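You operate a simulated robot arm through the tools that you are given. There is no shell and no other tool. Be economical: measure what you need, move in short steps, check, and stop when the job is done.

Carry out the task below with a simulated robot arm. There is one attempt and no reset: what you move stays moved.

JOB
Put the blue and green markers back in their cups.
Fine: blue first; turn each cup to the arrow before you fill it.

The check looks at the end state, three seconds after you hand in, the way a careful person would. Anything else that was tipped, shoved, dropped, spilled or broken makes it a failure.

ROBOT AND FRAMES
A 5-joint arm with a two-finger parallel gripper, fixed in place. Base frame: the origin is at the foot of the arm, x ahead of it, y to its left, z up; the work surface is at about z = 0. Readings come in mm, degrees, newtons and seconds.
With the tool pointing down near the work surface it reaches from about 260 to 680 mm from the base axis. Its first joint turns from -66.0 to 66.0 degrees. The tool tilts only in the upright plane through the base axis and itself; it spins freely about its own axis. Payload 2.9 kg.
The TCP is the grasp point between the finger pads, 30 mm short of the fingertips. In the tool frame z runs along the fingers and y along their closing line. Largest opening 110 mm; finger width 20, thickness 10; the body of the gripper, 48 by 112 mm, starts 55 mm behind the TCP.
Orientation is that of the tool frame in the base frame, as a unit quaternion [w, x, y, z]. With the fingers straight down and closing along the base's y, the tool's x points along the base's -x, its y along +y and its z along -z.

CONTROLS
- The arm moves only by the tool nudge_tool. Its argument "series" is a list of rows, each a list of 7 numbers: the shift along the tool's x, y, z in mm, then the turn, a rotation vector about the tool's x, y, z in degrees, then the finger opening in mm, from 0 to 110. In form: [[x, y, z, rx, ry, rz, jaw], ...]. A call has 1 to 20 rows; each row shifts and turns the commanded pose from where the row before left it, along the tool's axes as they then stand. Each row takes 0.2 s and may step no farther than 50 mm and 8.6 degrees from the row before; otherwise, or with a gripper value out of range, the whole call is refused. A pose out of reach is approached as far as the arm can. The call stops where the force on the tool passes 40 N (or 10 N more than at its start, if that is more) or the arm is blocked; 0.2 s more then pass. Each finger travels about 108 mm/s and halts on what it meets, pressing with about 30 N; the grip force reading is that of the motor and also rises with nothing between the fingers. The clock runs only during rows and for 0.2 s after the last one: add rows that do not move to give the fingers time. It gives the time, the measured TCP pose, the force on the tool (base axes), the opening and the grip force at its end, in the units of the frame above (readings bear some noise), and new pictures: "pictures" is both (left out), scene, wrist or none.
- Cameras (640 x 400 px; columns grow to the right, rows downward): "scene" is fixed at [18.2, -435.3, 615.2]; the picture's right is [0.90, -0.43, 0.00], its down [-0.20, -0.42, -0.88] and it looks along [0.38, 0.80, -0.47] (base axes); focal length 302 px, centre (320, 200). "wrist" rides on the gripper at [-36, 0, -57] in the tool frame; the picture's right is [0.00, -1.00, 0.00], its down [0.97, 0.00, -0.24] and it looks along [0.24, 0.00, 0.97] (tool axes); focal length 218 px, centre (320, 200). There is no depth. A picture from a camera that has moved, and an enlarged one, comes with that camera's place and axes in the base frame and with its lens.
- inspect(camera, box): a new picture of the part [left, top, right, bottom] of that camera's present view, enlarged. No time passes.
- job_done(): hands the job in; it is judged then, once.

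Work in short steps. Places have to be worked out from the pictures, the camera data and where the tool is seen: move nearer, look again, correct. Check each grasp and each placing, and mend what went wrong. You have 120 turns and 150 pictures in all, those below and enlarged ones among them. Open the gripper and draw the arm clear of the work before you hand the job in, unless the task says otherwise; then end with one line.

The tools are called after ">>>" by a JSON object that holds its "method" and its "body". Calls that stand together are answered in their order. nudge_tool: Moves the arm, as the interface text tells. Its arguments: {"type":"object","properties":{"series":{"type":"array"},"pictures":{"type":"string","enum":["both","scene","wrist","none"]}},"required":["series"]} The other tools are called the same way: inspect (camera, box) takes an enlarged picture of a part of a camera's view; job_done () hands the job in.

At the start:

```text
t: 0.0
position: [296.8, -113.5, 492.9]
ee_rot: [0.0, 0.001, 1.0, 0.0]
force: [0.0, 0.2, -0.6]
gripper_width: 110.1
gripper_force: 0.1
```

scene: 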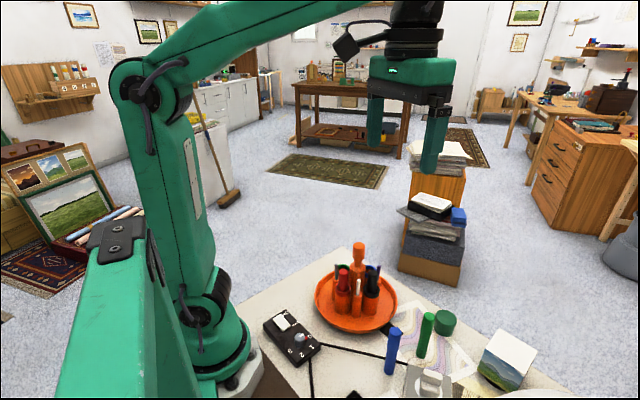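
wrist: 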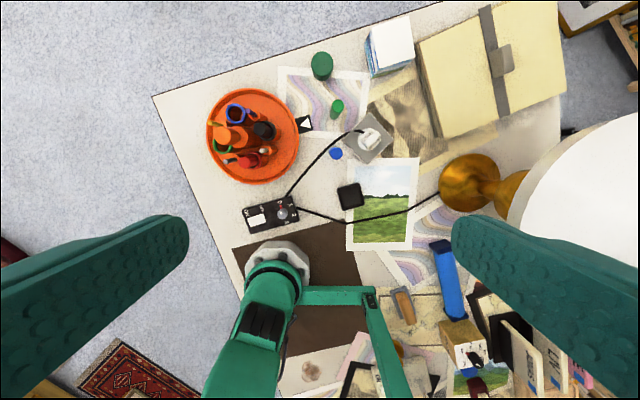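

I'll enlarge the tray and markers in both views before moving anything.

>>> {"method": "inspect", "body": {"camera": "wrist", "box": [190, 70, 350, 250]}}

>>> {"method": "inspect", "body": {"camera": "scene", "box": [250, 230, 490, 400]}}

```text
2.22 times, centred on (270, 160) of wrist
camera zoom: at [332.0, -112.5, 550.6], right [0.0, -1.0, 0.0], down [-0.97, 0.0, 0.24], along [-0.24, 0.0, -0.97], focal length 485 px, centre (431, 289)
```

zoom: 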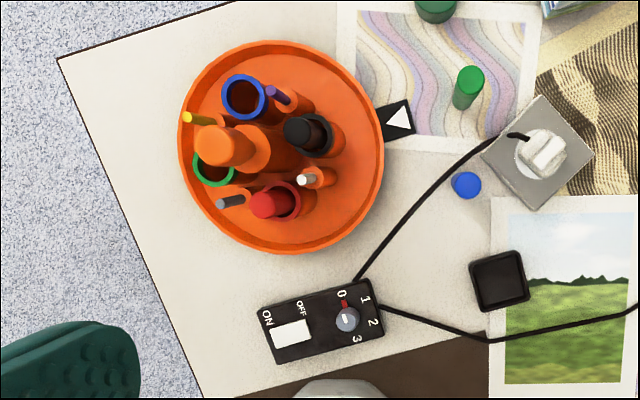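

```text
2.35 times, centred on (370, 315) of scene
camera zoom: at [18.2, -435.3, 615.2], right [0.9, -0.43, 0.0], down [-0.2, -0.42, -0.88], along [0.38, 0.8, -0.47], focal length 711 px, centre (202, -71)
```

zoom: 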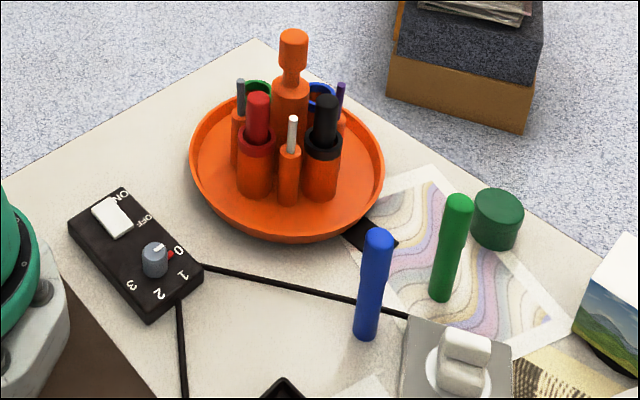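

The carousel centre looks to be near (355, 46), with the blue cup about +15° from it, the green about +110° and the arrow about -77°. The blue marker stands near (318, -144) and the green near (400, -143). I'll move nearer above the tray to measure heights and see the arrow.

>>> {"method": "nudge_tool", "body": {"series": [[0, 40, 20, 0, 0, 0, 110], [0, 40, 20, 0, 0, 0, 110], [0, 40, 20, 0, 0, 0, 110], [0, 10, 20, 0, 0, 0, 110], [0, 0, 20, 0, 0, 0, 110], [0, 0, 0, 0, 0, 0, 110]]}}

```text
t: 1.4
position: [295.3, 16.9, 393.2]
ee_rot: [-0.001, 0.0, 1.0, 0.0]
force: [-0.6, -0.7, -0.1]
gripper_width: 110.1
gripper_force: 0.0
camera wrist: at [330.4, 17.3, 450.0], right [0.0, -1.0, 0.0], down [-0.97, 0.0, 0.24], along [-0.24, 0.0, -0.97], focal length 218 px, centre (320, 200)
```

scene: 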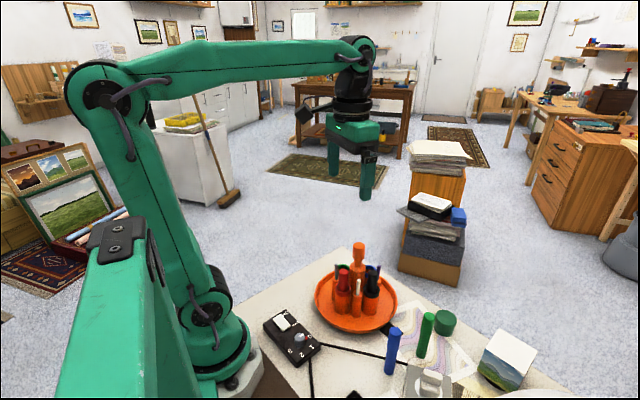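
wrist: 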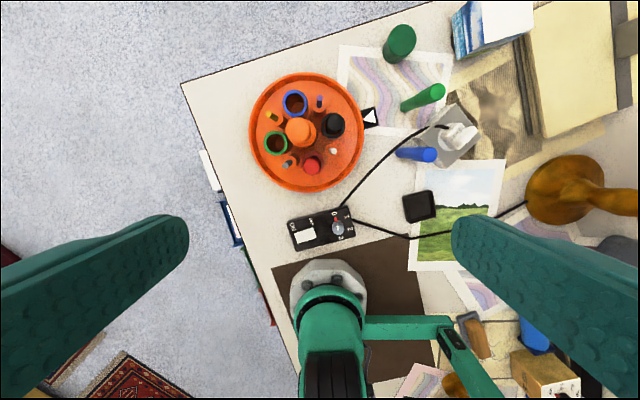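

>>> {"method": "inspect", "body": {"camera": "wrist", "box": [240, 64, 400, 200]}}

>>> {"method": "inspect", "body": {"camera": "scene", "box": [305, 235, 405, 345]}}

```text
2.94 times, centred on (320, 132) of wrist
camera zoom: at [330.4, 17.3, 450.0], right [0.0, -1.0, 0.0], down [-0.97, 0.0, 0.24], along [-0.24, 0.0, -0.97], focal length 642 px, centre (320, 400)
```

zoom: 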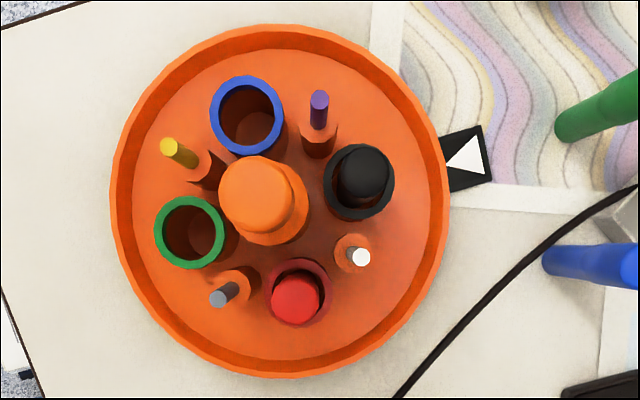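

```text
3.64 times, centred on (355, 290) of scene
camera zoom: at [18.2, -435.3, 615.2], right [0.9, -0.43, 0.0], down [-0.2, -0.42, -0.88], along [0.38, 0.8, -0.47], focal length 1099 px, centre (193, -127)
```

zoom: 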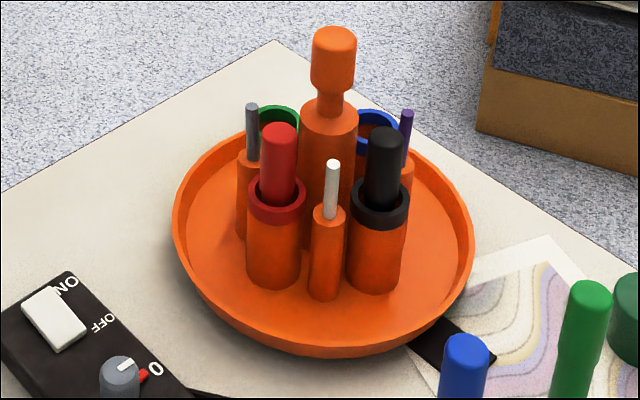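

The arrow's tip points at the tray, and the black cup stands at it now. I'll put the wrist camera straight above the handle so its axis can be read without parallax.

>>> {"method": "nudge_tool", "body": {"series": [[-11, 14, 10, 0, 0, 0, 110], [-11, 14, 10, 0, 0, 0, 110], [0, 0, 0, 0, 0, 0, 110]], "pictures": "none"}}

>>> {"method": "inspect", "body": {"camera": "wrist", "box": [220, 60, 420, 230]}}

```text
t: 2.2
position: [316.6, 45.6, 373.2]
ee_rot: [0.0, -0.001, 1.0, 0.0]
force: [0.3, 0.4, -0.3]
gripper_width: 109.9
gripper_force: 0.1
```

```text
2.35 times, centred on (320, 145) of wrist
camera zoom: at [352.5, 45.9, 430.1], right [0.0, -1.0, 0.0], down [-0.97, 0.0, 0.24], along [-0.24, 0.0, -0.97], focal length 514 px, centre (320, 329)
```

zoom: 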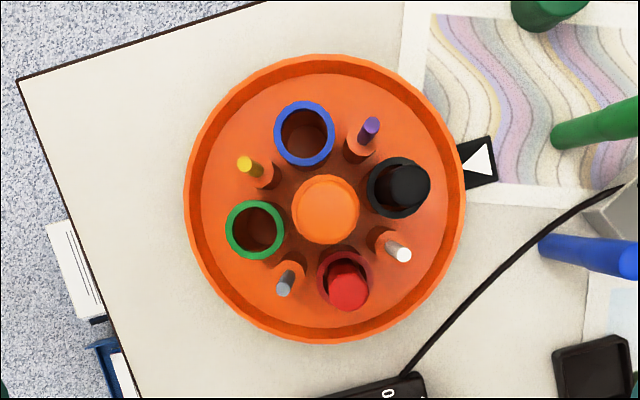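

The handle axis reads about (348.5, 43), with its head at z ≈ 155–185 and radius 16. The cups sit at r ≈ 48, at 16°, 106°, 196° and -74°, and the arrow is at about -75°, so a -90° turn brings blue to it. I'll go above the handle with narrowed jaws and check.

>>> {"method": "nudge_tool", "body": {"series": [[-16, -1.3, 0, 0, 0, 0, 70], [-16, -1.3, 0, 0, 0, 0, 70], [0, 0, 30, 0, 0, 0, 70], [0, 0, 30, 0, 0, 0, 70], [0, 0, 30, 0, 0, 0, 70], [0, 0, 30, 0, 0, 0, 70], [0, 0, 18, 0, 0, 0, 70], [0, 0, 0, 0, 0, 0, 70]]}}

>>> {"method": "inspect", "body": {"camera": "scene", "box": [290, 180, 420, 340]}}

```text
t: 4.0
position: [350.6, 42.9, 235.2]
ee_rot: [0.0, -0.001, 1.0, 0.0]
force: [-0.5, 0.3, -0.6]
gripper_width: 69.9
gripper_force: 0.1
camera wrist: at [385.8, 43.4, 292.8], right [0.0, -1.0, 0.0], down [-0.97, 0.0, 0.24], along [-0.24, 0.0, -0.97], focal length 218 px, centre (320, 200)
```

scene: 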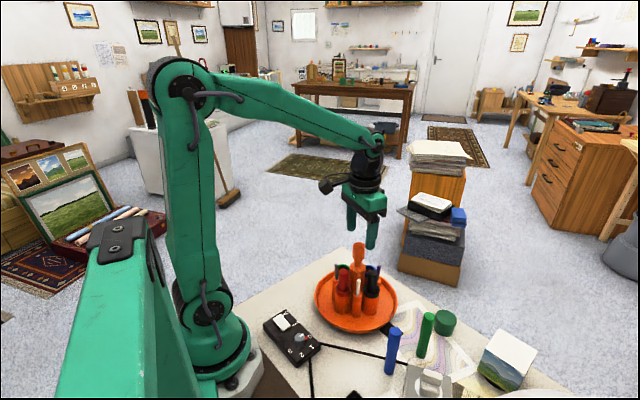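
wrist: 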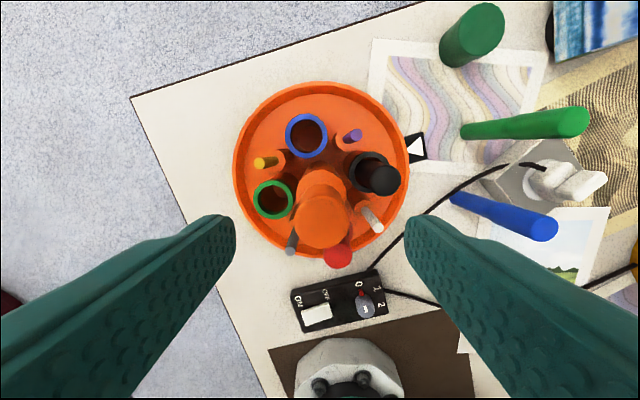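

```text
2.50 times, centred on (355, 260) of scene
camera zoom: at [18.2, -435.3, 615.2], right [0.9, -0.43, 0.0], down [-0.2, -0.42, -0.88], along [0.38, 0.8, -0.47], focal length 755 px, centre (232, 50)
```

zoom: 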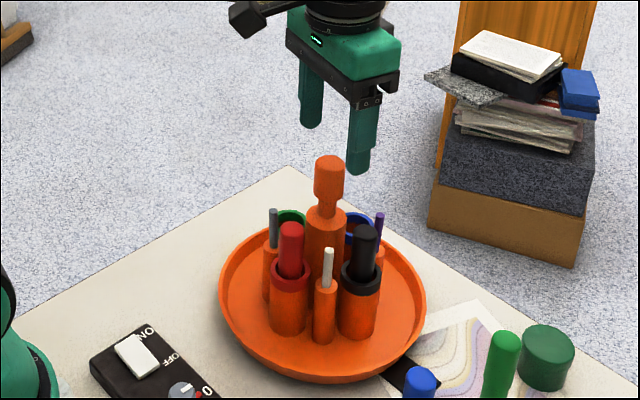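

The handle is centred between the fingers in y and its top is near z ≈ 187. I'll come down to z ≈ 178, leaving the fingertips above all the pens, then close.

>>> {"method": "nudge_tool", "body": {"series": [[2, 0, 20, 0, 0, 0, 70], [0, 0, 20, 0, 0, 0, 70], [0, 0, 17, 0, 0, 0, 70], [0, 0, 0, 0, 0, 0, 50], [0, 0, 0, 0, 0, 0, 30], [0, 0, 0, 0, 0, 0, 20], [0, 0, 0, 0, 0, 0, 20]]}}

>>> {"method": "inspect", "body": {"camera": "scene", "box": [290, 200, 420, 340]}}

```text
t: 5.6
position: [347.9, 42.9, 176.8]
ee_rot: [0.0, 0.001, 1.0, 0.0]
force: [4.2, -30.7, -5.5]
gripper_width: 28.8
gripper_force: 45.0
camera wrist: at [383.1, 42.5, 234.5], right [0.0, -1.0, 0.0], down [-0.97, 0.0, 0.24], along [-0.24, 0.0, -0.97], focal length 218 px, centre (320, 200)
```

scene: 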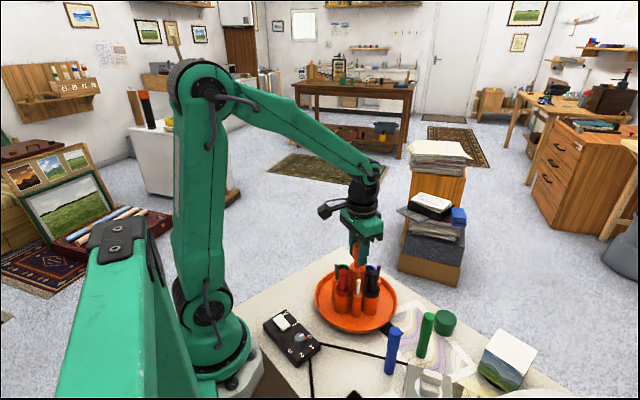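
wrist: 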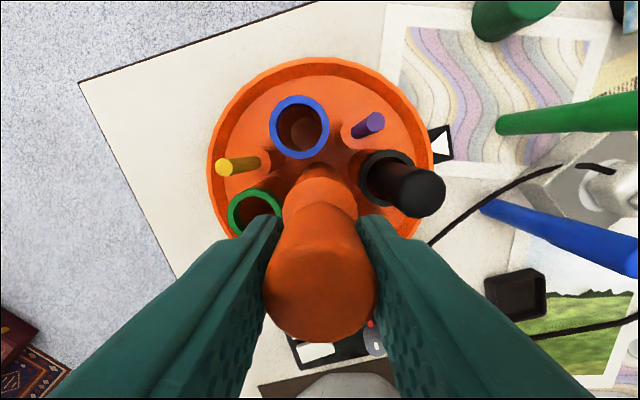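

```text
2.86 times, centred on (355, 270) of scene
camera zoom: at [18.2, -435.4, 615.2], right [0.9, -0.43, 0.0], down [-0.2, -0.42, -0.88], along [0.38, 0.8, -0.47], focal length 863 px, centre (220, 0)
```

zoom: 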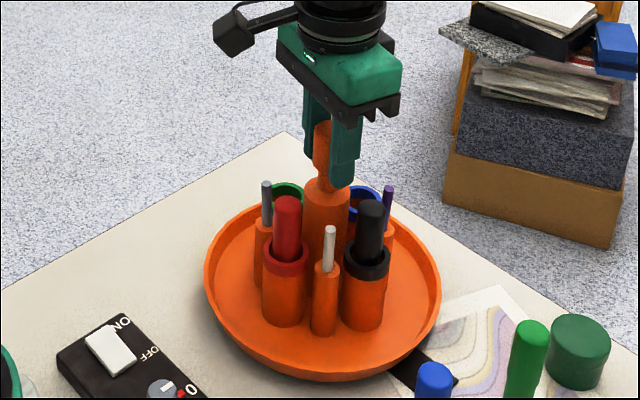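

The handle is gripped at 28.8 mm, but a side force of -31 N says its axis lies slightly toward -y. I'll ease the tool that way.

>>> {"method": "nudge_tool", "body": {"series": [[0, -1, 0, 0, 0, 0, 20], [0, 0, 0, 0, 0, 0, 20]], "pictures": "none"}}

```text
t: 6.2
position: [346.2, 42.7, 176.8]
ee_rot: [0.0, 0.0, 1.0, 0.001]
force: [7.5, -12.1, -22.5]
gripper_width: 28.7
gripper_force: 45.3
```

The side force has dropped. I'll ease 0.5 mm more and try a small turn of 8° clockwise (tool +rz), watching the force.

>>> {"method": "nudge_tool", "body": {"series": [[0, -0.5, 0, 0, 0, 0, 20], [0, 0, 0, 0, 0, 4, 20], [0, 0, 0, 0, 0, 4, 20], [0, 0, 0, 0, 0, 0, 20]], "pictures": "wrist"}}

```text
t: 7.0
position: [348.6, 43.1, 177.5]
ee_rot: [-0.001, 0.057, 0.998, 0.001]
force: [0.6, 4.3, -0.9]
gripper_width: 28.6
gripper_force: 45.1
stopped in row 3: the force on the tool passed its limit (the readings are from after the stop); the commanded pose is now the measured one
camera wrist: at [383.0, 38.6, 234.5], right [-0.11, -0.99, 0.0], down [-0.96, 0.11, 0.24], along [-0.24, 0.03, -0.97], focal length 218 px, centre (320, 200)
```

wrist: 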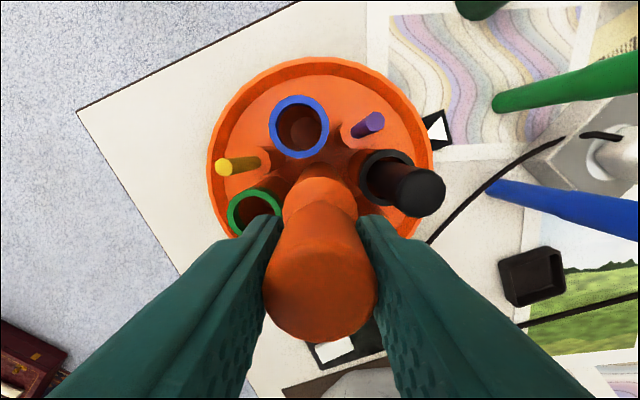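

The tray turned with the grip: it stayed fixed in the wrist view while the table rotated 6.5°, in the right direction. The forces are relaxed now, so I'll continue in small steps.

>>> {"method": "nudge_tool", "body": {"series": [[0, 0, 0, 0, 0, 3, 20], [0, 0, 0, 0, 0, 3, 20], [0, 0, 0, 0, 0, 3, 20], [0, 0, 0, 0, 0, 3, 20], [0, 0, 0, 0, 0, 3, 20], [0, 0, 0, 0, 0, 3, 20], [0, 0, 0, 0, 0, 3, 20], [0, 0, 0, 0, 0, 0, 20]], "pictures": "none"}}

```text
t: 8.8
position: [346.5, 44.9, 176.2]
ee_rot: [0.001, 0.239, 0.971, 0.0]
force: [3.7, 20.8, -6.7]
gripper_width: 28.7
gripper_force: 44.8
```

Now at 27.7°, with a +21 N side force in y. I'll shift slightly to relieve it and go on.

>>> {"method": "nudge_tool", "body": {"series": [[0.3, 0.6, 0, 0, 0, 0, 20], [0, 0, 0, 0, 0, 3, 20], [0, 0, 0, 0, 0, 3, 20], [0, 0, 0, 0, 0, 3, 20], [0, 0, 0, 0, 0, 3, 20], [0, 0, 0, 0, 0, 3, 20], [0, 0, 0, 0, 0, 3, 20], [0, 0, 0, 0, 0, 3, 20], [0, 0, 0, 0, 0, 0, 20]], "pictures": "none"}}

```text
t: 10.8
position: [348.4, 44.0, 176.5]
ee_rot: [0.0, 0.413, 0.911, 0.0]
force: [10.9, -13.4, -7.0]
gripper_width: 28.8
gripper_force: 45.4
```

Now at 48.8° with moderate forces; I'll continue.

>>> {"method": "nudge_tool", "body": {"series": [[0, 0, 0, 0, 0, 3, 20], [0, 0, 0, 0, 0, 3, 20], [0, 0, 0, 0, 0, 3, 20], [0, 0, 0, 0, 0, 3, 20], [0, 0, 0, 0, 0, 3, 20], [0, 0, 0, 0, 0, 3, 20], [0, 0, 0, 0, 0, 3, 20], [0, 0, 0, 0, 0, 0, 20]]}}

```text
t: 12.6
position: [348.4, 43.7, 177.4]
ee_rot: [0.0, 0.57, 0.821, 0.001]
force: [22.6, 20.5, -14.8]
gripper_width: 28.7
gripper_force: 44.3
camera wrist: at [360.2, 9.8, 234.6], right [-0.94, -0.35, 0.0], down [-0.34, 0.91, 0.24], along [-0.08, 0.23, -0.97], focal length 218 px, centre (320, 200)
```

scene: 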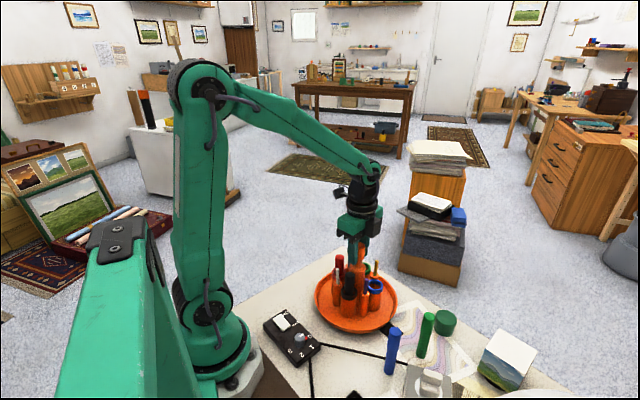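
wrist: 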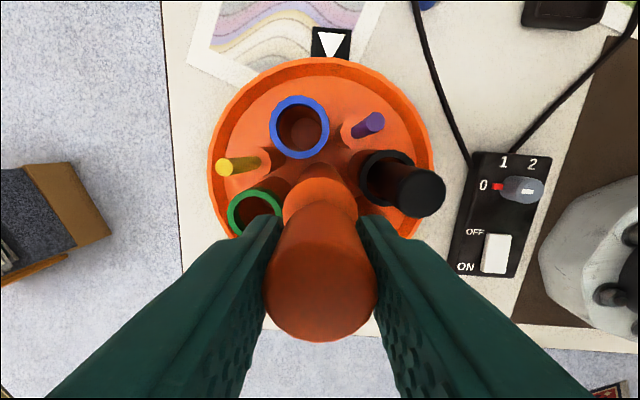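

At 69.5°, with about 30 N pulling toward +x+y. I'll relieve that and do the remaining ~20.5°.

>>> {"method": "nudge_tool", "body": {"series": [[0.4, 0.9, 0, 0, 0, 0, 20], [0, 0, 0, 0, 0, 3, 20], [0, 0, 0, 0, 0, 3, 20], [0, 0, 0, 0, 0, 3, 20], [0, 0, 0, 0, 0, 3, 20], [0, 0, 0, 0, 0, 3, 20], [0, 0, 0, 0, 0, 3, 20], [0, 0, 0, 0, 0, 2.5, 20], [0, 0, 0, 0, 0, 0, 20]]}}

>>> {"method": "inspect", "body": {"camera": "wrist", "box": [200, 20, 440, 240]}}

```text
t: 14.6
position: [350.5, 43.8, 177.9]
ee_rot: [0.001, 0.708, 0.706, 0.0]
force: [25.7, -16.8, -27.6]
gripper_width: 28.8
gripper_force: 45.0
camera wrist: at [348.0, 7.6, 234.7], right [-1.0, 0.0, 0.0], down [0.0, 0.97, 0.24], along [0.0, 0.24, -0.97], focal length 218 px, centre (320, 200)
```

scene: 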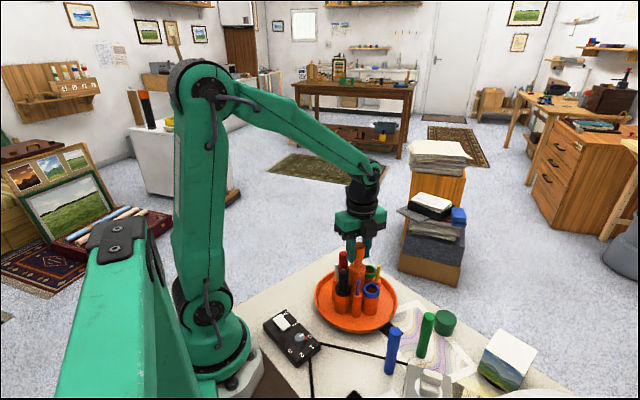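
wrist: 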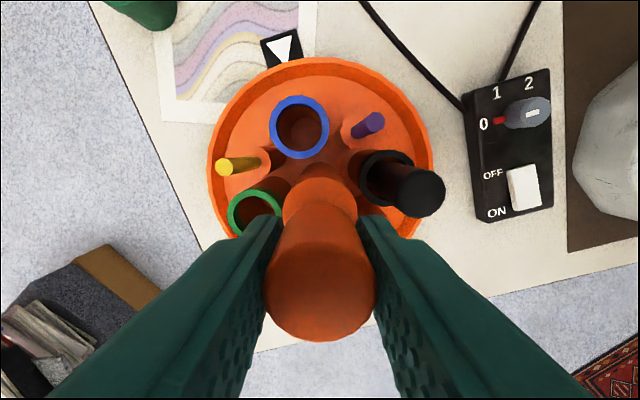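

```text
1.82 times, centred on (320, 130) of wrist
camera zoom: at [348.0, 7.6, 234.7], right [-1.0, 0.0, 0.0], down [0.0, 0.97, 0.24], along [0.0, 0.24, -0.97], focal length 397 px, centre (320, 327)
```

zoom: 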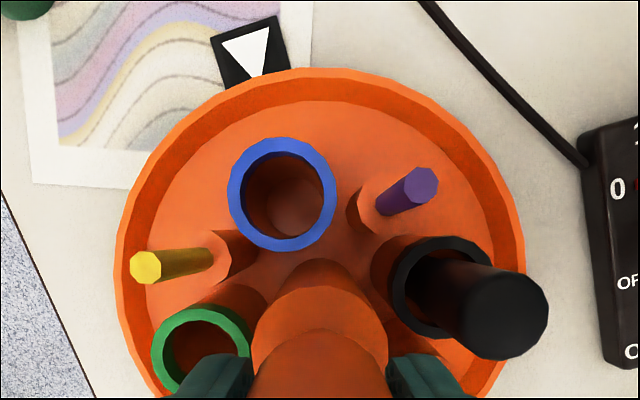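

The blue rim reads -74.7° and the arrow -74.2°, so blue is aligned. I'll relax the side force, release the handle and rise.

>>> {"method": "nudge_tool", "body": {"series": [[-0.4, 0.7, 0.4, 0, 0, 0, 20], [0, 0, 0, 0, 0, 0, 25], [0, 0, 0, 0, 0, 0, 45], [0, 0, 0, 0, 0, 0, 65], [0, 0, 0, 0, 0, 0, 65], [0, 0, -20, 0, 0, 0, 65], [0, 0, -30, 0, 0, 0, 65], [0, 0, 0, 0, 0, 0, 65]]}}

>>> {"method": "inspect", "body": {"camera": "wrist", "box": [200, 60, 440, 280]}}

```text
t: 16.4
position: [351.6, 43.4, 227.0]
ee_rot: [0.0, 0.708, 0.707, -0.001]
force: [1.2, 0.0, -0.6]
gripper_width: 65.0
gripper_force: 0.0
camera wrist: at [350.5, 7.5, 285.3], right [-1.0, 0.0, 0.0], down [0.0, 0.97, 0.24], along [0.0, 0.24, -0.97], focal length 218 px, centre (320, 200)
```

scene: 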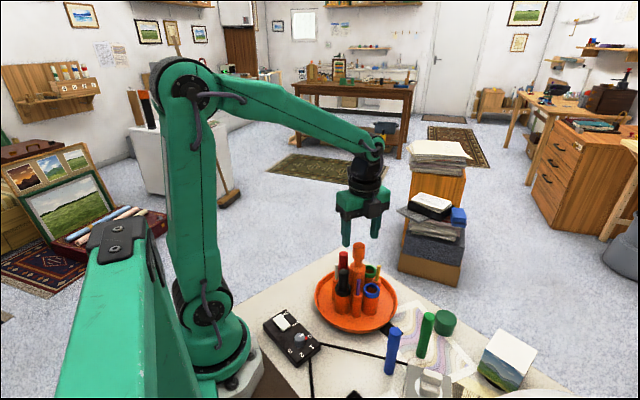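
wrist: 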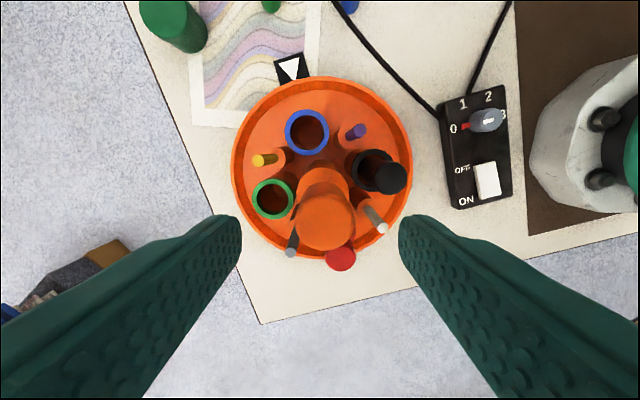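

```text
1.82 times, centred on (320, 170) of wrist
camera zoom: at [350.5, 7.5, 285.3], right [-1.0, 0.0, 0.0], down [0.0, 0.97, 0.24], along [0.0, 0.24, -0.97], focal length 397 px, centre (320, 254)
```

zoom: 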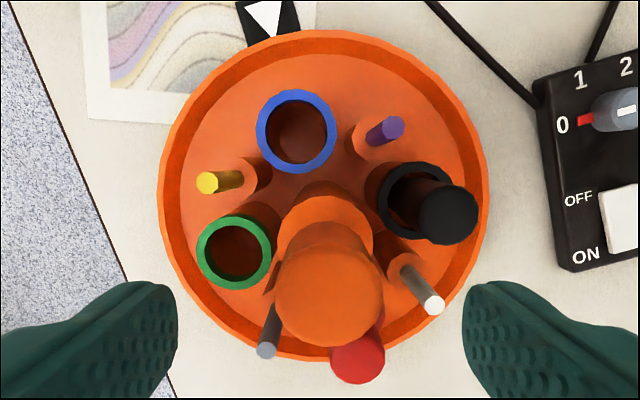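

Blue stayed at the arrow, with its cup at about (362, -4). Pens stand about 36 mm to either side along the tangent and reach z ≈ 127, so I'll grip tangentially with a small opening. I'll move toward the blue marker, rising first.

>>> {"method": "nudge_tool", "body": {"series": [[0, 0, -30, 0, 0, 0, 65], [-20, 0, -10, 0, 0, 0, 65], [-35, -8, 0, 0, 0, 0, 65], [-35, -8, 0, 0, 0, 0, 65], [-35, -8, 0, 0, 0, 0, 65], [-30, -8, 0, 0, 0, -7.9, 65], [0, 0, 0, 0, 0, -7.9, 65], [0, 0, 0, 0, 0, 0, 65]]}}

```text
t: 18.2
position: [316.0, -112.1, 267.1]
ee_rot: [-0.001, 0.603, 0.798, -0.002]
force: [-0.4, -0.5, 0.5]
gripper_width: 65.1
gripper_force: 0.0
camera wrist: at [326.0, -147.4, 324.2], right [-0.96, -0.27, 0.0], down [-0.26, 0.93, 0.24], along [-0.07, 0.23, -0.97], focal length 218 px, centre (320, 200)
```

scene: 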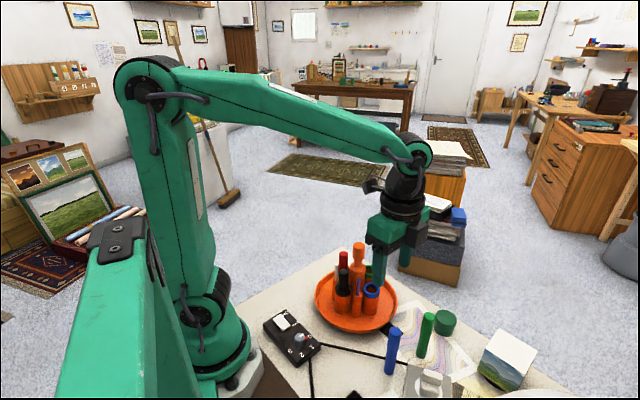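
wrist: 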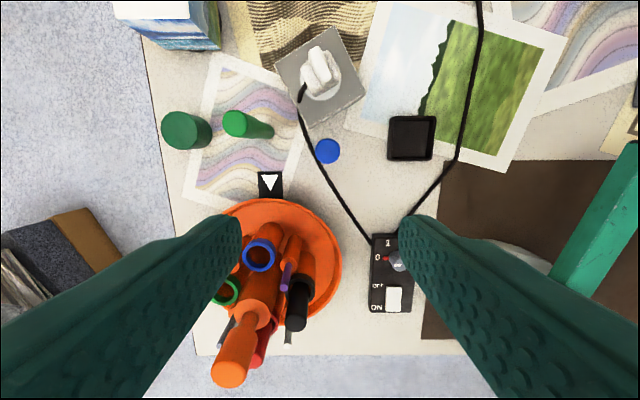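

The blue marker's top reads (317.6, -145), vertical, about 23 mm across. I'll align over it and come down to just above its top to check.

>>> {"method": "nudge_tool", "body": {"series": [[-16, -3.7, 0, 0, 0, 0, 60], [-16.1, -3.7, 0, 0, 0, 0, 60], [0, 0, 35, 0, 0, 0, 60], [0, 0, 35, 0, 0, 0, 60], [0, 0, 30, 0, 0, 0, 60], [0, 0, 0, 0, 0, 0, 60]]}}

>>> {"method": "inspect", "body": {"camera": "scene", "box": [340, 250, 460, 390]}}

```text
t: 19.6
position: [320.0, -145.0, 167.2]
ee_rot: [0.0, 0.604, 0.797, 0.0]
force: [0.6, 0.4, 0.0]
gripper_width: 60.2
gripper_force: 0.1
camera wrist: at [329.2, -179.4, 224.9], right [-0.96, -0.27, 0.0], down [-0.26, 0.93, 0.24], along [-0.07, 0.23, -0.97], focal length 218 px, centre (320, 200)
```

scene: 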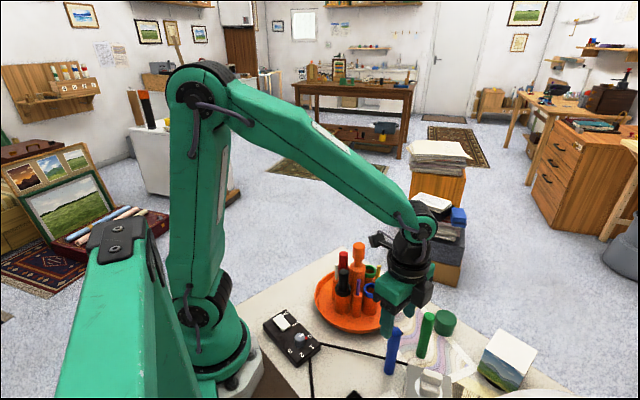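
wrist: 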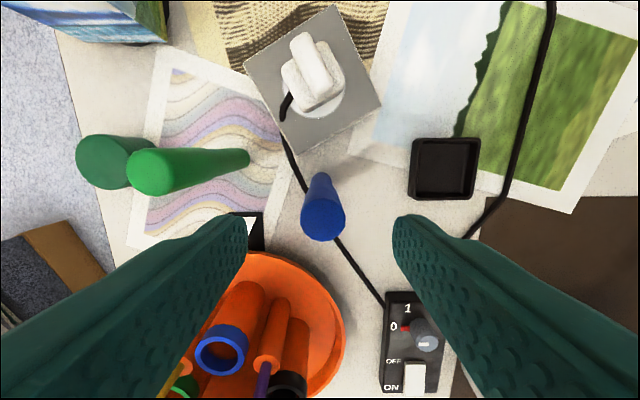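

```text
2.86 times, centred on (400, 320) of scene
camera zoom: at [18.2, -435.3, 615.2], right [0.9, -0.43, 0.0], down [-0.2, -0.42, -0.88], along [0.38, 0.8, -0.47], focal length 863 px, centre (91, -143)
```

zoom: 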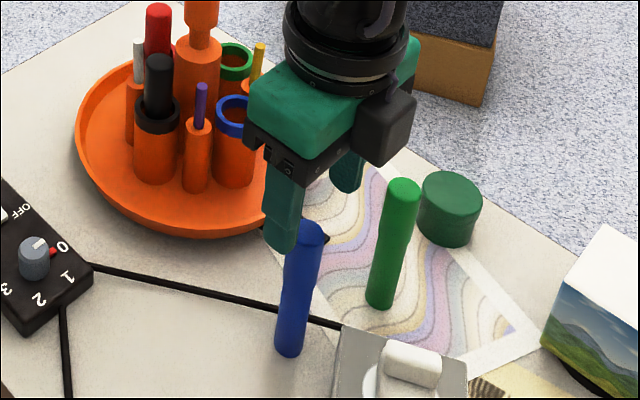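

The marker sits about 2 mm to the tool's -y side. I'll correct for that, go down to z ≈ 97 and close.

>>> {"method": "nudge_tool", "body": {"series": [[0.5, -2, 20, 0, 0, 0, 60], [0, 0, 20, 0, 0, 0, 60], [0, 0, 20, 0, 0, 0, 60], [0, 0, 10, 0, 0, 0, 60], [0, 0, 0, 0, 0, 0, 45], [0, 0, 0, 0, 0, 0, 32], [0, 0, 0, 0, 0, 0, 15], [0, 0, 0, 0, 0, 0, 15], [0, 0, 0, 0, 0, 0, 15]]}}

>>> {"method": "inspect", "body": {"camera": "scene", "box": [340, 250, 460, 390]}}

```text
t: 21.6
position: [316.9, -143.5, 97.3]
ee_rot: [-0.001, 0.604, 0.797, 0.0]
force: [0.5, 0.3, 0.0]
gripper_width: 22.3
gripper_force: 30.0
camera wrist: at [325.9, -178.5, 154.8], right [-0.96, -0.27, 0.0], down [-0.26, 0.93, 0.24], along [-0.07, 0.23, -0.97], focal length 218 px, centre (320, 200)
```

scene: 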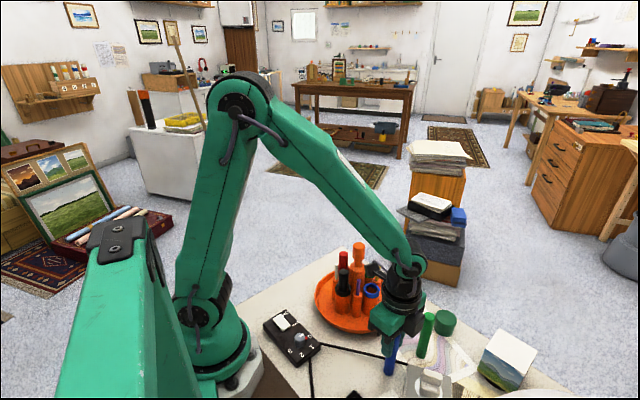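
wrist: 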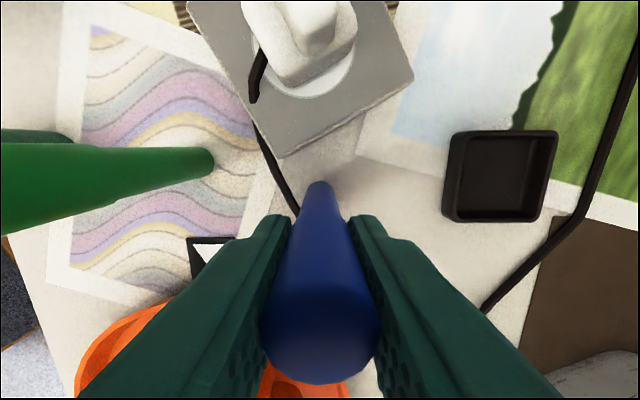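

```text
2.86 times, centred on (400, 320) of scene
camera zoom: at [18.2, -435.3, 615.2], right [0.9, -0.43, 0.0], down [-0.2, -0.42, -0.88], along [0.38, 0.8, -0.47], focal length 863 px, centre (91, -143)
```

zoom: 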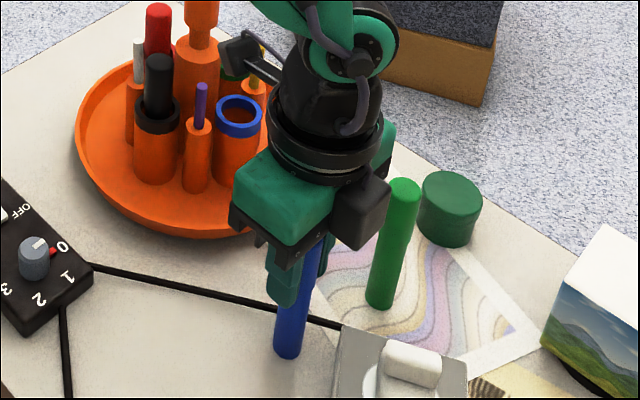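

The blue marker is gripped, 22.3 mm wide. I'll lift it 115 mm and carry it over to the blue cup near (362, -4), staying high.

>>> {"method": "nudge_tool", "body": {"series": [[0, 0, -15, 0, 0, 0, 15], [0, 0, -30, 0, 0, 0, 15], [0, 0, -35, 0, 0, 0, 15], [0, 0, -35, 0, 0, 0, 15], [20, 13.6, 0, 0, 0, 0, 15], [25, 17, 0, 0, 0, 0, 15], [25, 17, 0, 0, 0, 0, 15], [25, 17, 0, 0, 0, 0, 15], [20, 13, 0, 0, 0, 0, 15], [7.4, 3.8, 0, 0, 0, 0, 15], [0, 0, 0, 0, 0, 0, 15]]}}

>>> {"method": "inspect", "body": {"camera": "scene", "box": [300, 160, 440, 340]}}

>>> {"method": "inspect", "body": {"camera": "wrist", "box": [220, 100, 420, 300]}}

```text
t: 24.0
position: [360.6, -4.2, 211.3]
ee_rot: [0.0, 0.603, 0.797, -0.001]
force: [0.0, 0.8, 0.4]
gripper_width: 21.9
gripper_force: 29.5
camera wrist: at [369.5, -39.9, 269.5], right [-0.96, -0.27, 0.0], down [-0.26, 0.93, 0.24], along [-0.07, 0.23, -0.97], focal length 218 px, centre (320, 200)
```

scene: 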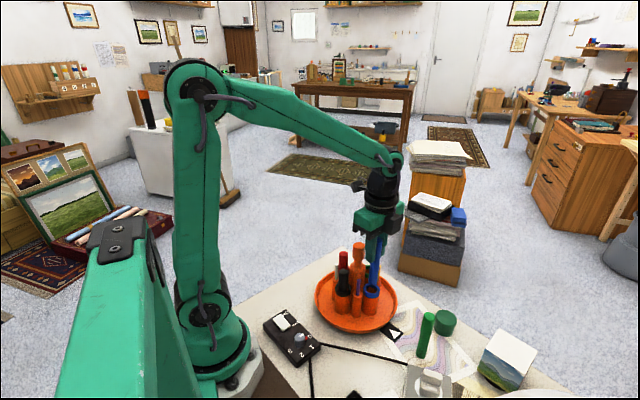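
wrist: 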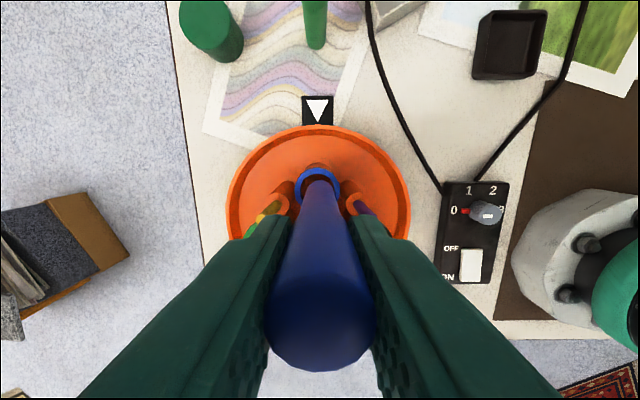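

```text
2.22 times, centred on (370, 250) of scene
camera zoom: at [18.2, -435.3, 615.2], right [0.9, -0.43, 0.0], down [-0.2, -0.42, -0.88], along [0.38, 0.8, -0.47], focal length 672 px, centre (209, 89)
```

zoom: 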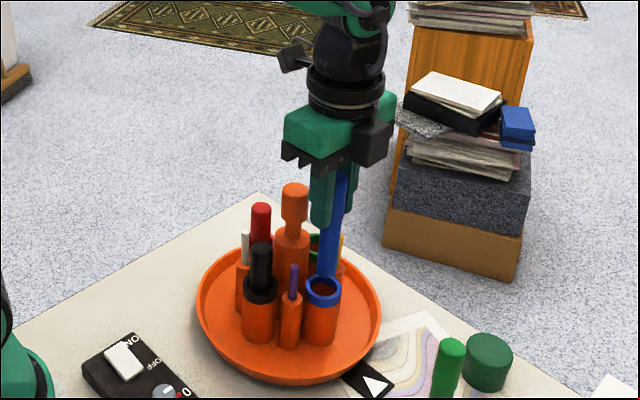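

```text
2.00 times, centred on (320, 200) of wrist
camera zoom: at [369.5, -39.9, 269.5], right [-0.96, -0.27, 0.0], down [-0.26, 0.93, 0.24], along [-0.07, 0.23, -0.97], focal length 436 px, centre (320, 200)
```

zoom: 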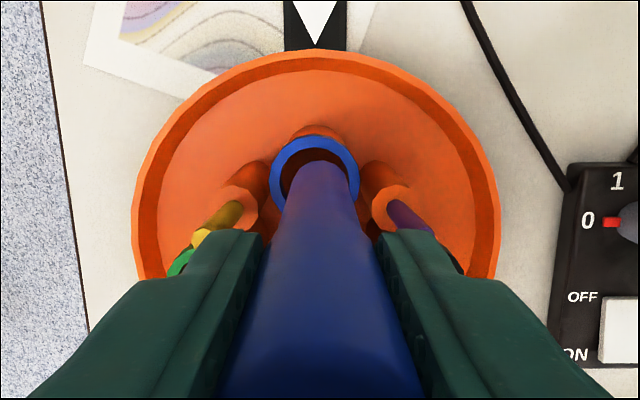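

The marker hangs straight, and the rim centre is about 1.5 mm to the tool's +y and 0.6 mm to +x. The arm's side attachment will clear the handle at about z 240. I'll correct and lower to just above the rim.

>>> {"method": "nudge_tool", "body": {"series": [[0.6, 1.5, 10, 0, 0, 0, 15], [0, 0, 10, 0, 0, 0, 15], [0, 0, 0, 0, 0, 0, 15]], "pictures": "none"}}

>>> {"method": "inspect", "body": {"camera": "scene", "box": [330, 230, 410, 330]}}

>>> {"method": "inspect", "body": {"camera": "wrist", "box": [250, 120, 390, 260]}}

```text
t: 24.8
position: [361.9, -4.1, 192.5]
ee_rot: [0.0, 0.604, 0.797, 0.0]
force: [0.3, -0.2, -0.2]
gripper_width: 21.9
gripper_force: 30.2
```

```text
4.00 times, centred on (370, 280) of scene
camera zoom: at [18.2, -435.3, 615.2], right [0.9, -0.43, 0.0], down [-0.2, -0.42, -0.88], along [0.38, 0.8, -0.47], focal length 1209 px, centre (120, -120)
```

zoom: 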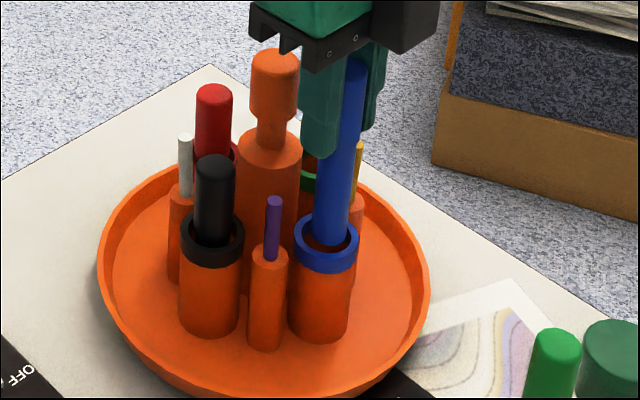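

```text
2.86 times, centred on (320, 190) of wrist
camera zoom: at [371.0, -38.5, 248.9], right [-0.96, -0.27, 0.0], down [-0.26, 0.93, 0.24], along [-0.07, 0.23, -0.97], focal length 624 px, centre (320, 229)
```

zoom: 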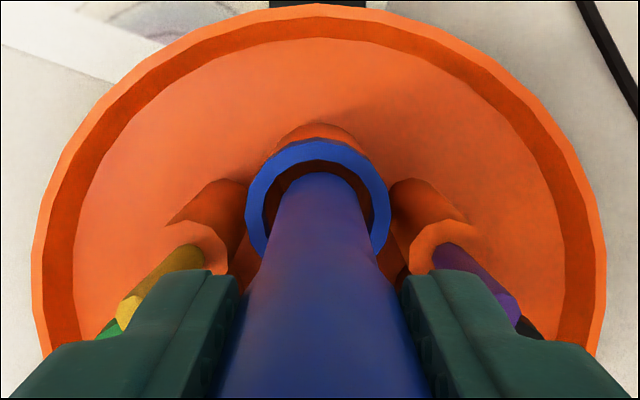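

Laterally it lines up, but radially the marker looks about 2 mm too far out. I'll shift 1.8 mm toward the handle and lower slowly, watching the force.

>>> {"method": "nudge_tool", "body": {"series": [[1.8, 0, 0, 0, 0, 0, 15], [0, 0, 5, 0, 0, 0, 15], [0, 0, 5, 0, 0, 0, 15], [0, 0, 5, 0, 0, 0, 15], [0, 0, 0, 0, 0, 0, 15]], "pictures": "none"}}

>>> {"method": "inspect", "body": {"camera": "scene", "box": [330, 230, 410, 330]}}

>>> {"method": "inspect", "body": {"camera": "wrist", "box": [250, 120, 390, 260]}}

```text
t: 26.0
position: [362.4, -1.8, 176.8]
ee_rot: [0.0, 0.603, 0.797, -0.001]
force: [0.2, 0.1, -0.3]
gripper_width: 21.8
gripper_force: 30.4
```

```text
4.00 times, centred on (370, 280) of scene
camera zoom: at [18.2, -435.3, 615.2], right [0.9, -0.43, 0.0], down [-0.2, -0.42, -0.88], along [0.38, 0.8, -0.47], focal length 1209 px, centre (120, -120)
```

zoom: 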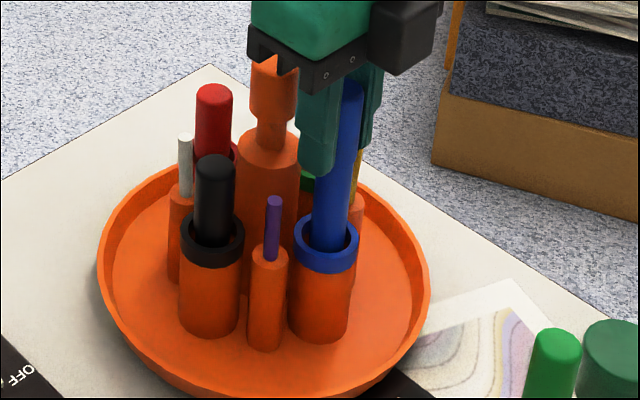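

```text
2.86 times, centred on (320, 190) of wrist
camera zoom: at [371.9, -36.5, 233.9], right [-0.96, -0.27, 0.0], down [-0.26, 0.93, 0.24], along [-0.07, 0.23, -0.97], focal length 624 px, centre (320, 229)
```

zoom: 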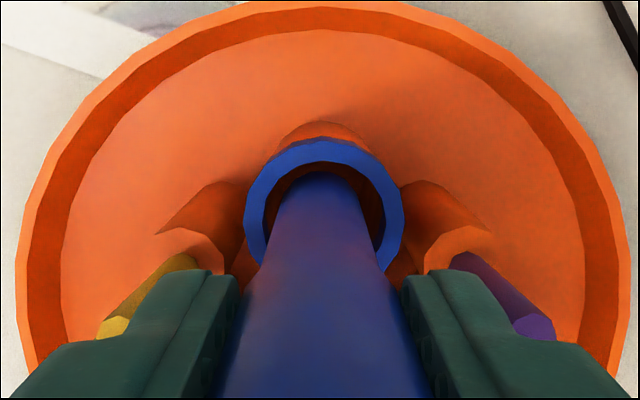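

The tip is inside the cup with no contact. The rim centre is about 0.8 mm to the tool's -y, so I'll correct that and lower further.

>>> {"method": "nudge_tool", "body": {"series": [[0, -0.8, 5, 0, 0, 0, 15], [0, 0, 8, 0, 0, 0, 15], [0, 0, 8, 0, 0, 0, 15], [0, 0, 8, 0, 0, 0, 15], [0, 0, 6, 0, 0, 0, 15], [0, 0, 0, 0, 0, 0, 15]], "pictures": "none"}}

>>> {"method": "inspect", "body": {"camera": "scene", "box": [330, 230, 410, 330]}}

>>> {"method": "inspect", "body": {"camera": "wrist", "box": [210, 100, 430, 320]}}

```text
t: 27.4
position: [363.0, -1.5, 141.5]
ee_rot: [0.001, 0.604, 0.797, 0.0]
force: [0.0, 0.1, 0.2]
gripper_width: 21.8
gripper_force: 30.0
```

```text
4.00 times, centred on (370, 280) of scene
camera zoom: at [18.2, -435.3, 615.2], right [0.9, -0.43, 0.0], down [-0.2, -0.42, -0.88], along [0.38, 0.8, -0.47], focal length 1209 px, centre (120, -120)
```

zoom: 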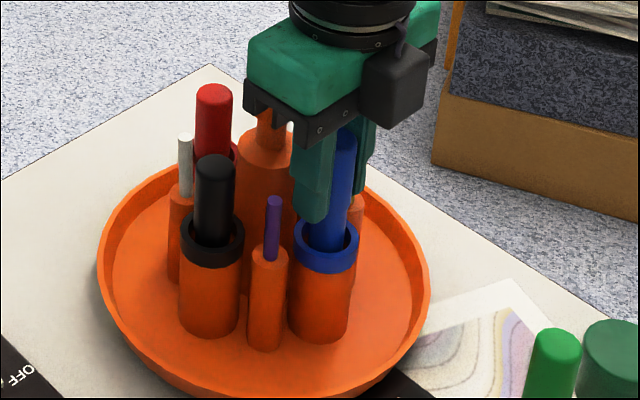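

```text
1.82 times, centred on (320, 210) of wrist
camera zoom: at [371.2, -36.6, 199.2], right [-0.96, -0.27, 0.0], down [-0.26, 0.93, 0.24], along [-0.07, 0.23, -0.97], focal length 397 px, centre (320, 182)
```

zoom: 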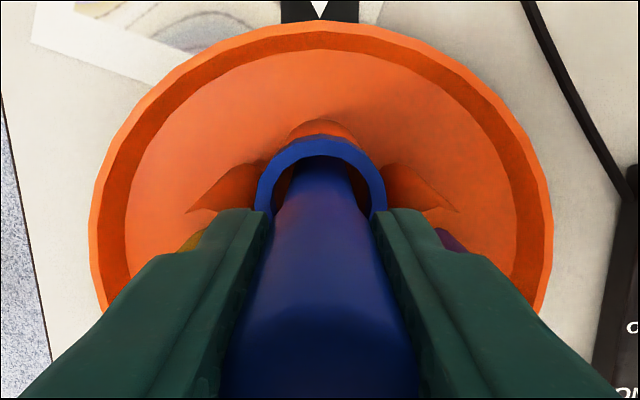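

Still free of contact. I'll continue to z ≈ 124; the fingertips must stay above the rim (≈ 87), so I'll stop there and look.

>>> {"method": "nudge_tool", "body": {"series": [[0, 0, 5, 0, 0, 0, 15], [0, 0, 5, 0, 0, 0, 15], [0, 0, 4, 0, 0, 0, 15], [0, 0, 3, 0, 0, 0, 15], [0, 0, 0, 0, 0, 0, 15]], "pictures": "none"}}

>>> {"method": "inspect", "body": {"camera": "scene", "box": [330, 230, 410, 330]}}

```text
t: 28.6
position: [361.6, -1.9, 124.7]
ee_rot: [-0.001, 0.604, 0.797, -0.001]
force: [0.5, 0.4, -0.4]
gripper_width: 21.7
gripper_force: 29.5
```

```text
4.00 times, centred on (370, 280) of scene
camera zoom: at [18.2, -435.3, 615.2], right [0.9, -0.43, 0.0], down [-0.2, -0.42, -0.88], along [0.38, 0.8, -0.47], focal length 1209 px, centre (120, -120)
```

zoom: 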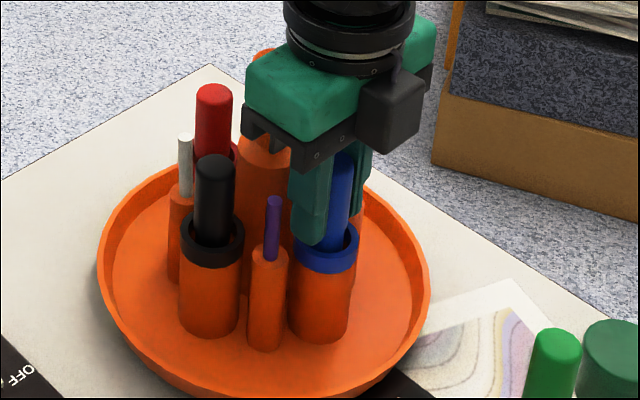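

The fingertips are just above the rim. I'll take 1 mm steps down to see whether the marker's bottom touches first.

>>> {"method": "nudge_tool", "body": {"series": [[0, 0, 1, 0, 0, 0, 15], [0, 0, 1, 0, 0, 0, 15], [0, 0, 1, 0, 0, 0, 15], [0, 0, 0, 0, 0, 0, 15]], "pictures": "wrist"}}

```text
t: 29.6
position: [362.1, -1.6, 121.7]
ee_rot: [0.0, 0.603, 0.798, -0.001]
force: [-0.1, 0.4, -0.5]
gripper_width: 21.7
gripper_force: 30.2
camera wrist: at [371.1, -36.2, 179.2], right [-0.96, -0.27, 0.0], down [-0.26, 0.93, 0.24], along [-0.07, 0.23, -0.97], focal length 218 px, centre (320, 200)
```

wrist: 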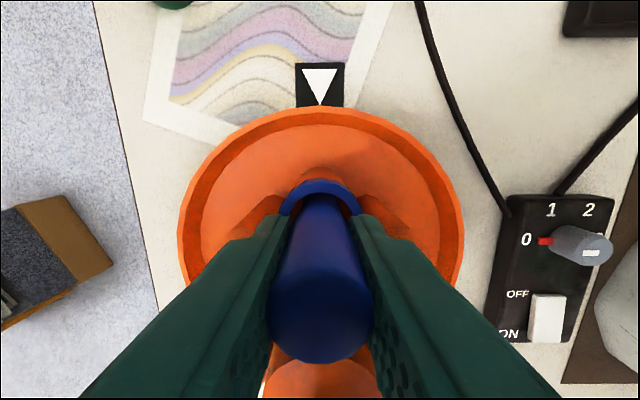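

No contact yet and only a few mm can remain, so I'll open gently to 32 mm (the pens stand close) and let it settle in.

>>> {"method": "nudge_tool", "body": {"series": [[0, 0, 0, 0, 0, 0, 24], [0, 0, 0, 0, 0, 0, 28], [0, 0, 0, 0, 0, 0, 32], [0, 0, 0, 0, 0, 0, 32]]}}

```text
t: 30.6
position: [362.7, -1.2, 122.0]
ee_rot: [-0.002, 0.604, 0.797, -0.001]
force: [-0.3, 0.0, 1.0]
gripper_width: 31.9
gripper_force: 0.1
camera wrist: at [371.1, -36.2, 179.3], right [-0.96, -0.27, 0.0], down [-0.26, 0.93, 0.24], along [-0.07, 0.23, -0.97], focal length 218 px, centre (320, 200)
```

scene: 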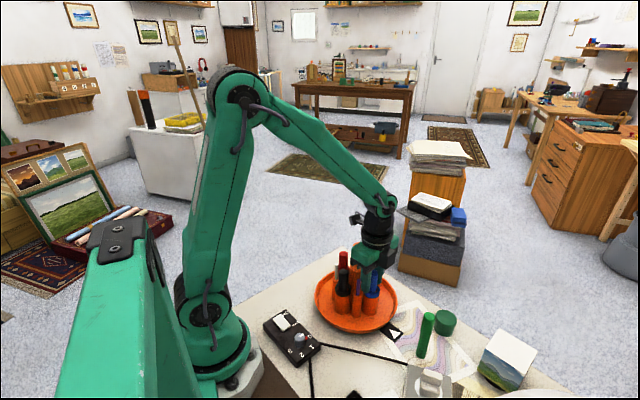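
wrist: 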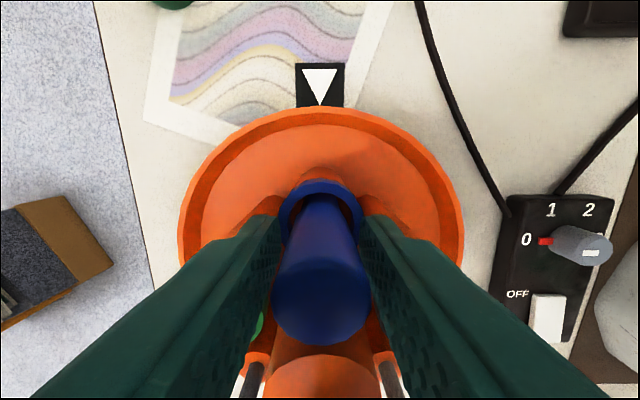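

The marker dropped slightly and stands in the cup. I'll draw straight up, keeping the jaws narrow until clear.

>>> {"method": "nudge_tool", "body": {"series": [[0, 0, -8, 0, 0, 0, 32], [0, 0, -15, 0, 0, 0, 32], [0, 0, -20, 0, 0, 0, 32], [0, 0, -30, 0, 0, 0, 32], [0, 0, -35, 0, 0, 0, 32], [0, 0, 0, 0, 0, 0, 32]], "pictures": "none"}}

>>> {"method": "inspect", "body": {"camera": "scene", "box": [300, 200, 420, 340]}}

>>> {"method": "inspect", "body": {"camera": "wrist", "box": [200, 80, 440, 320]}}

```text
t: 32.0
position: [360.4, -2.3, 229.3]
ee_rot: [0.0, 0.604, 0.797, -0.001]
force: [-1.0, 0.1, -0.8]
gripper_width: 32.0
gripper_force: 0.1
```

```text
2.86 times, centred on (360, 270) of scene
camera zoom: at [18.2, -435.3, 615.2], right [0.9, -0.43, 0.0], down [-0.2, -0.42, -0.88], along [0.38, 0.8, -0.47], focal length 863 px, centre (206, 0)
```

zoom: 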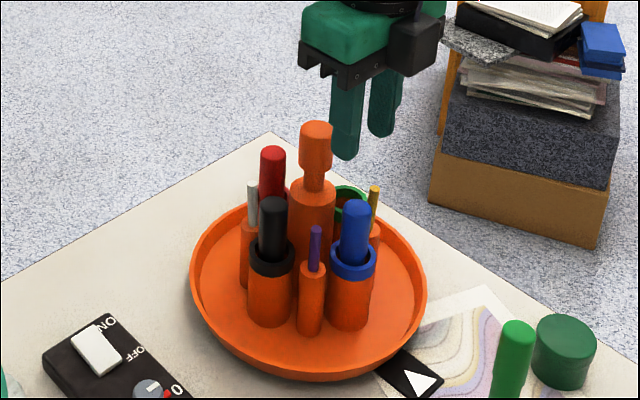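

```text
1.67 times, centred on (320, 200) of wrist
camera zoom: at [370.0, -36.4, 287.6], right [-0.96, -0.27, 0.0], down [-0.26, 0.93, 0.24], along [-0.07, 0.23, -0.97], focal length 364 px, centre (320, 200)
```

zoom: 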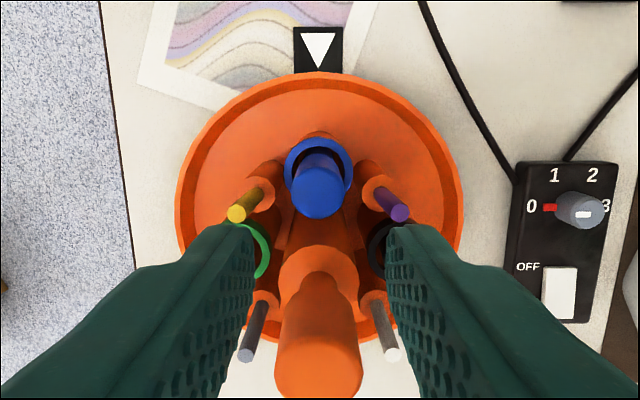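

Blue stands seated in its cup, with everything else undisturbed. Now I'll go back over the handle to check alignment before gripping.

>>> {"method": "nudge_tool", "body": {"series": [[0, 0, -12, 0, 0, 0, 65], [15, 0.2, 0, 0, 0, 0, 65], [17, 0.2, 0, 0, 0, 0, 65], [15, 0, 0, 0, 0, 0, 65], [0, 0, 0, 0, 0, 0, 65]]}}

```text
t: 33.2
position: [350.0, 42.9, 242.6]
ee_rot: [-0.001, 0.604, 0.797, -0.001]
force: [0.3, 0.3, -0.2]
gripper_width: 65.0
gripper_force: 0.0
camera wrist: at [358.8, 8.8, 299.8], right [-0.96, -0.27, 0.0], down [-0.26, 0.93, 0.24], along [-0.07, 0.23, -0.97], focal length 218 px, centre (320, 200)
```

scene: 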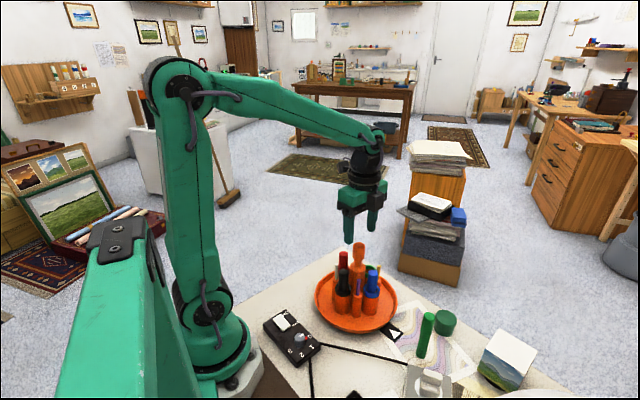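
wrist: 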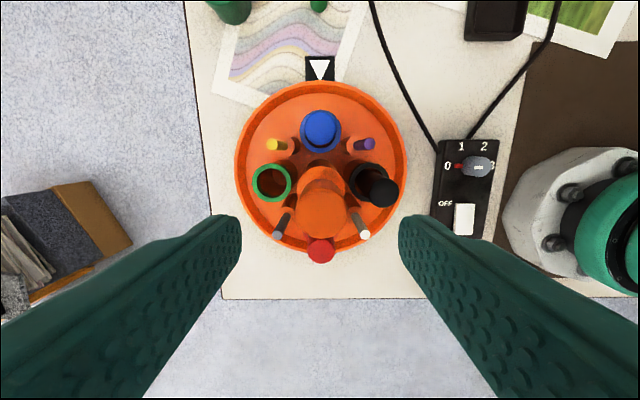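

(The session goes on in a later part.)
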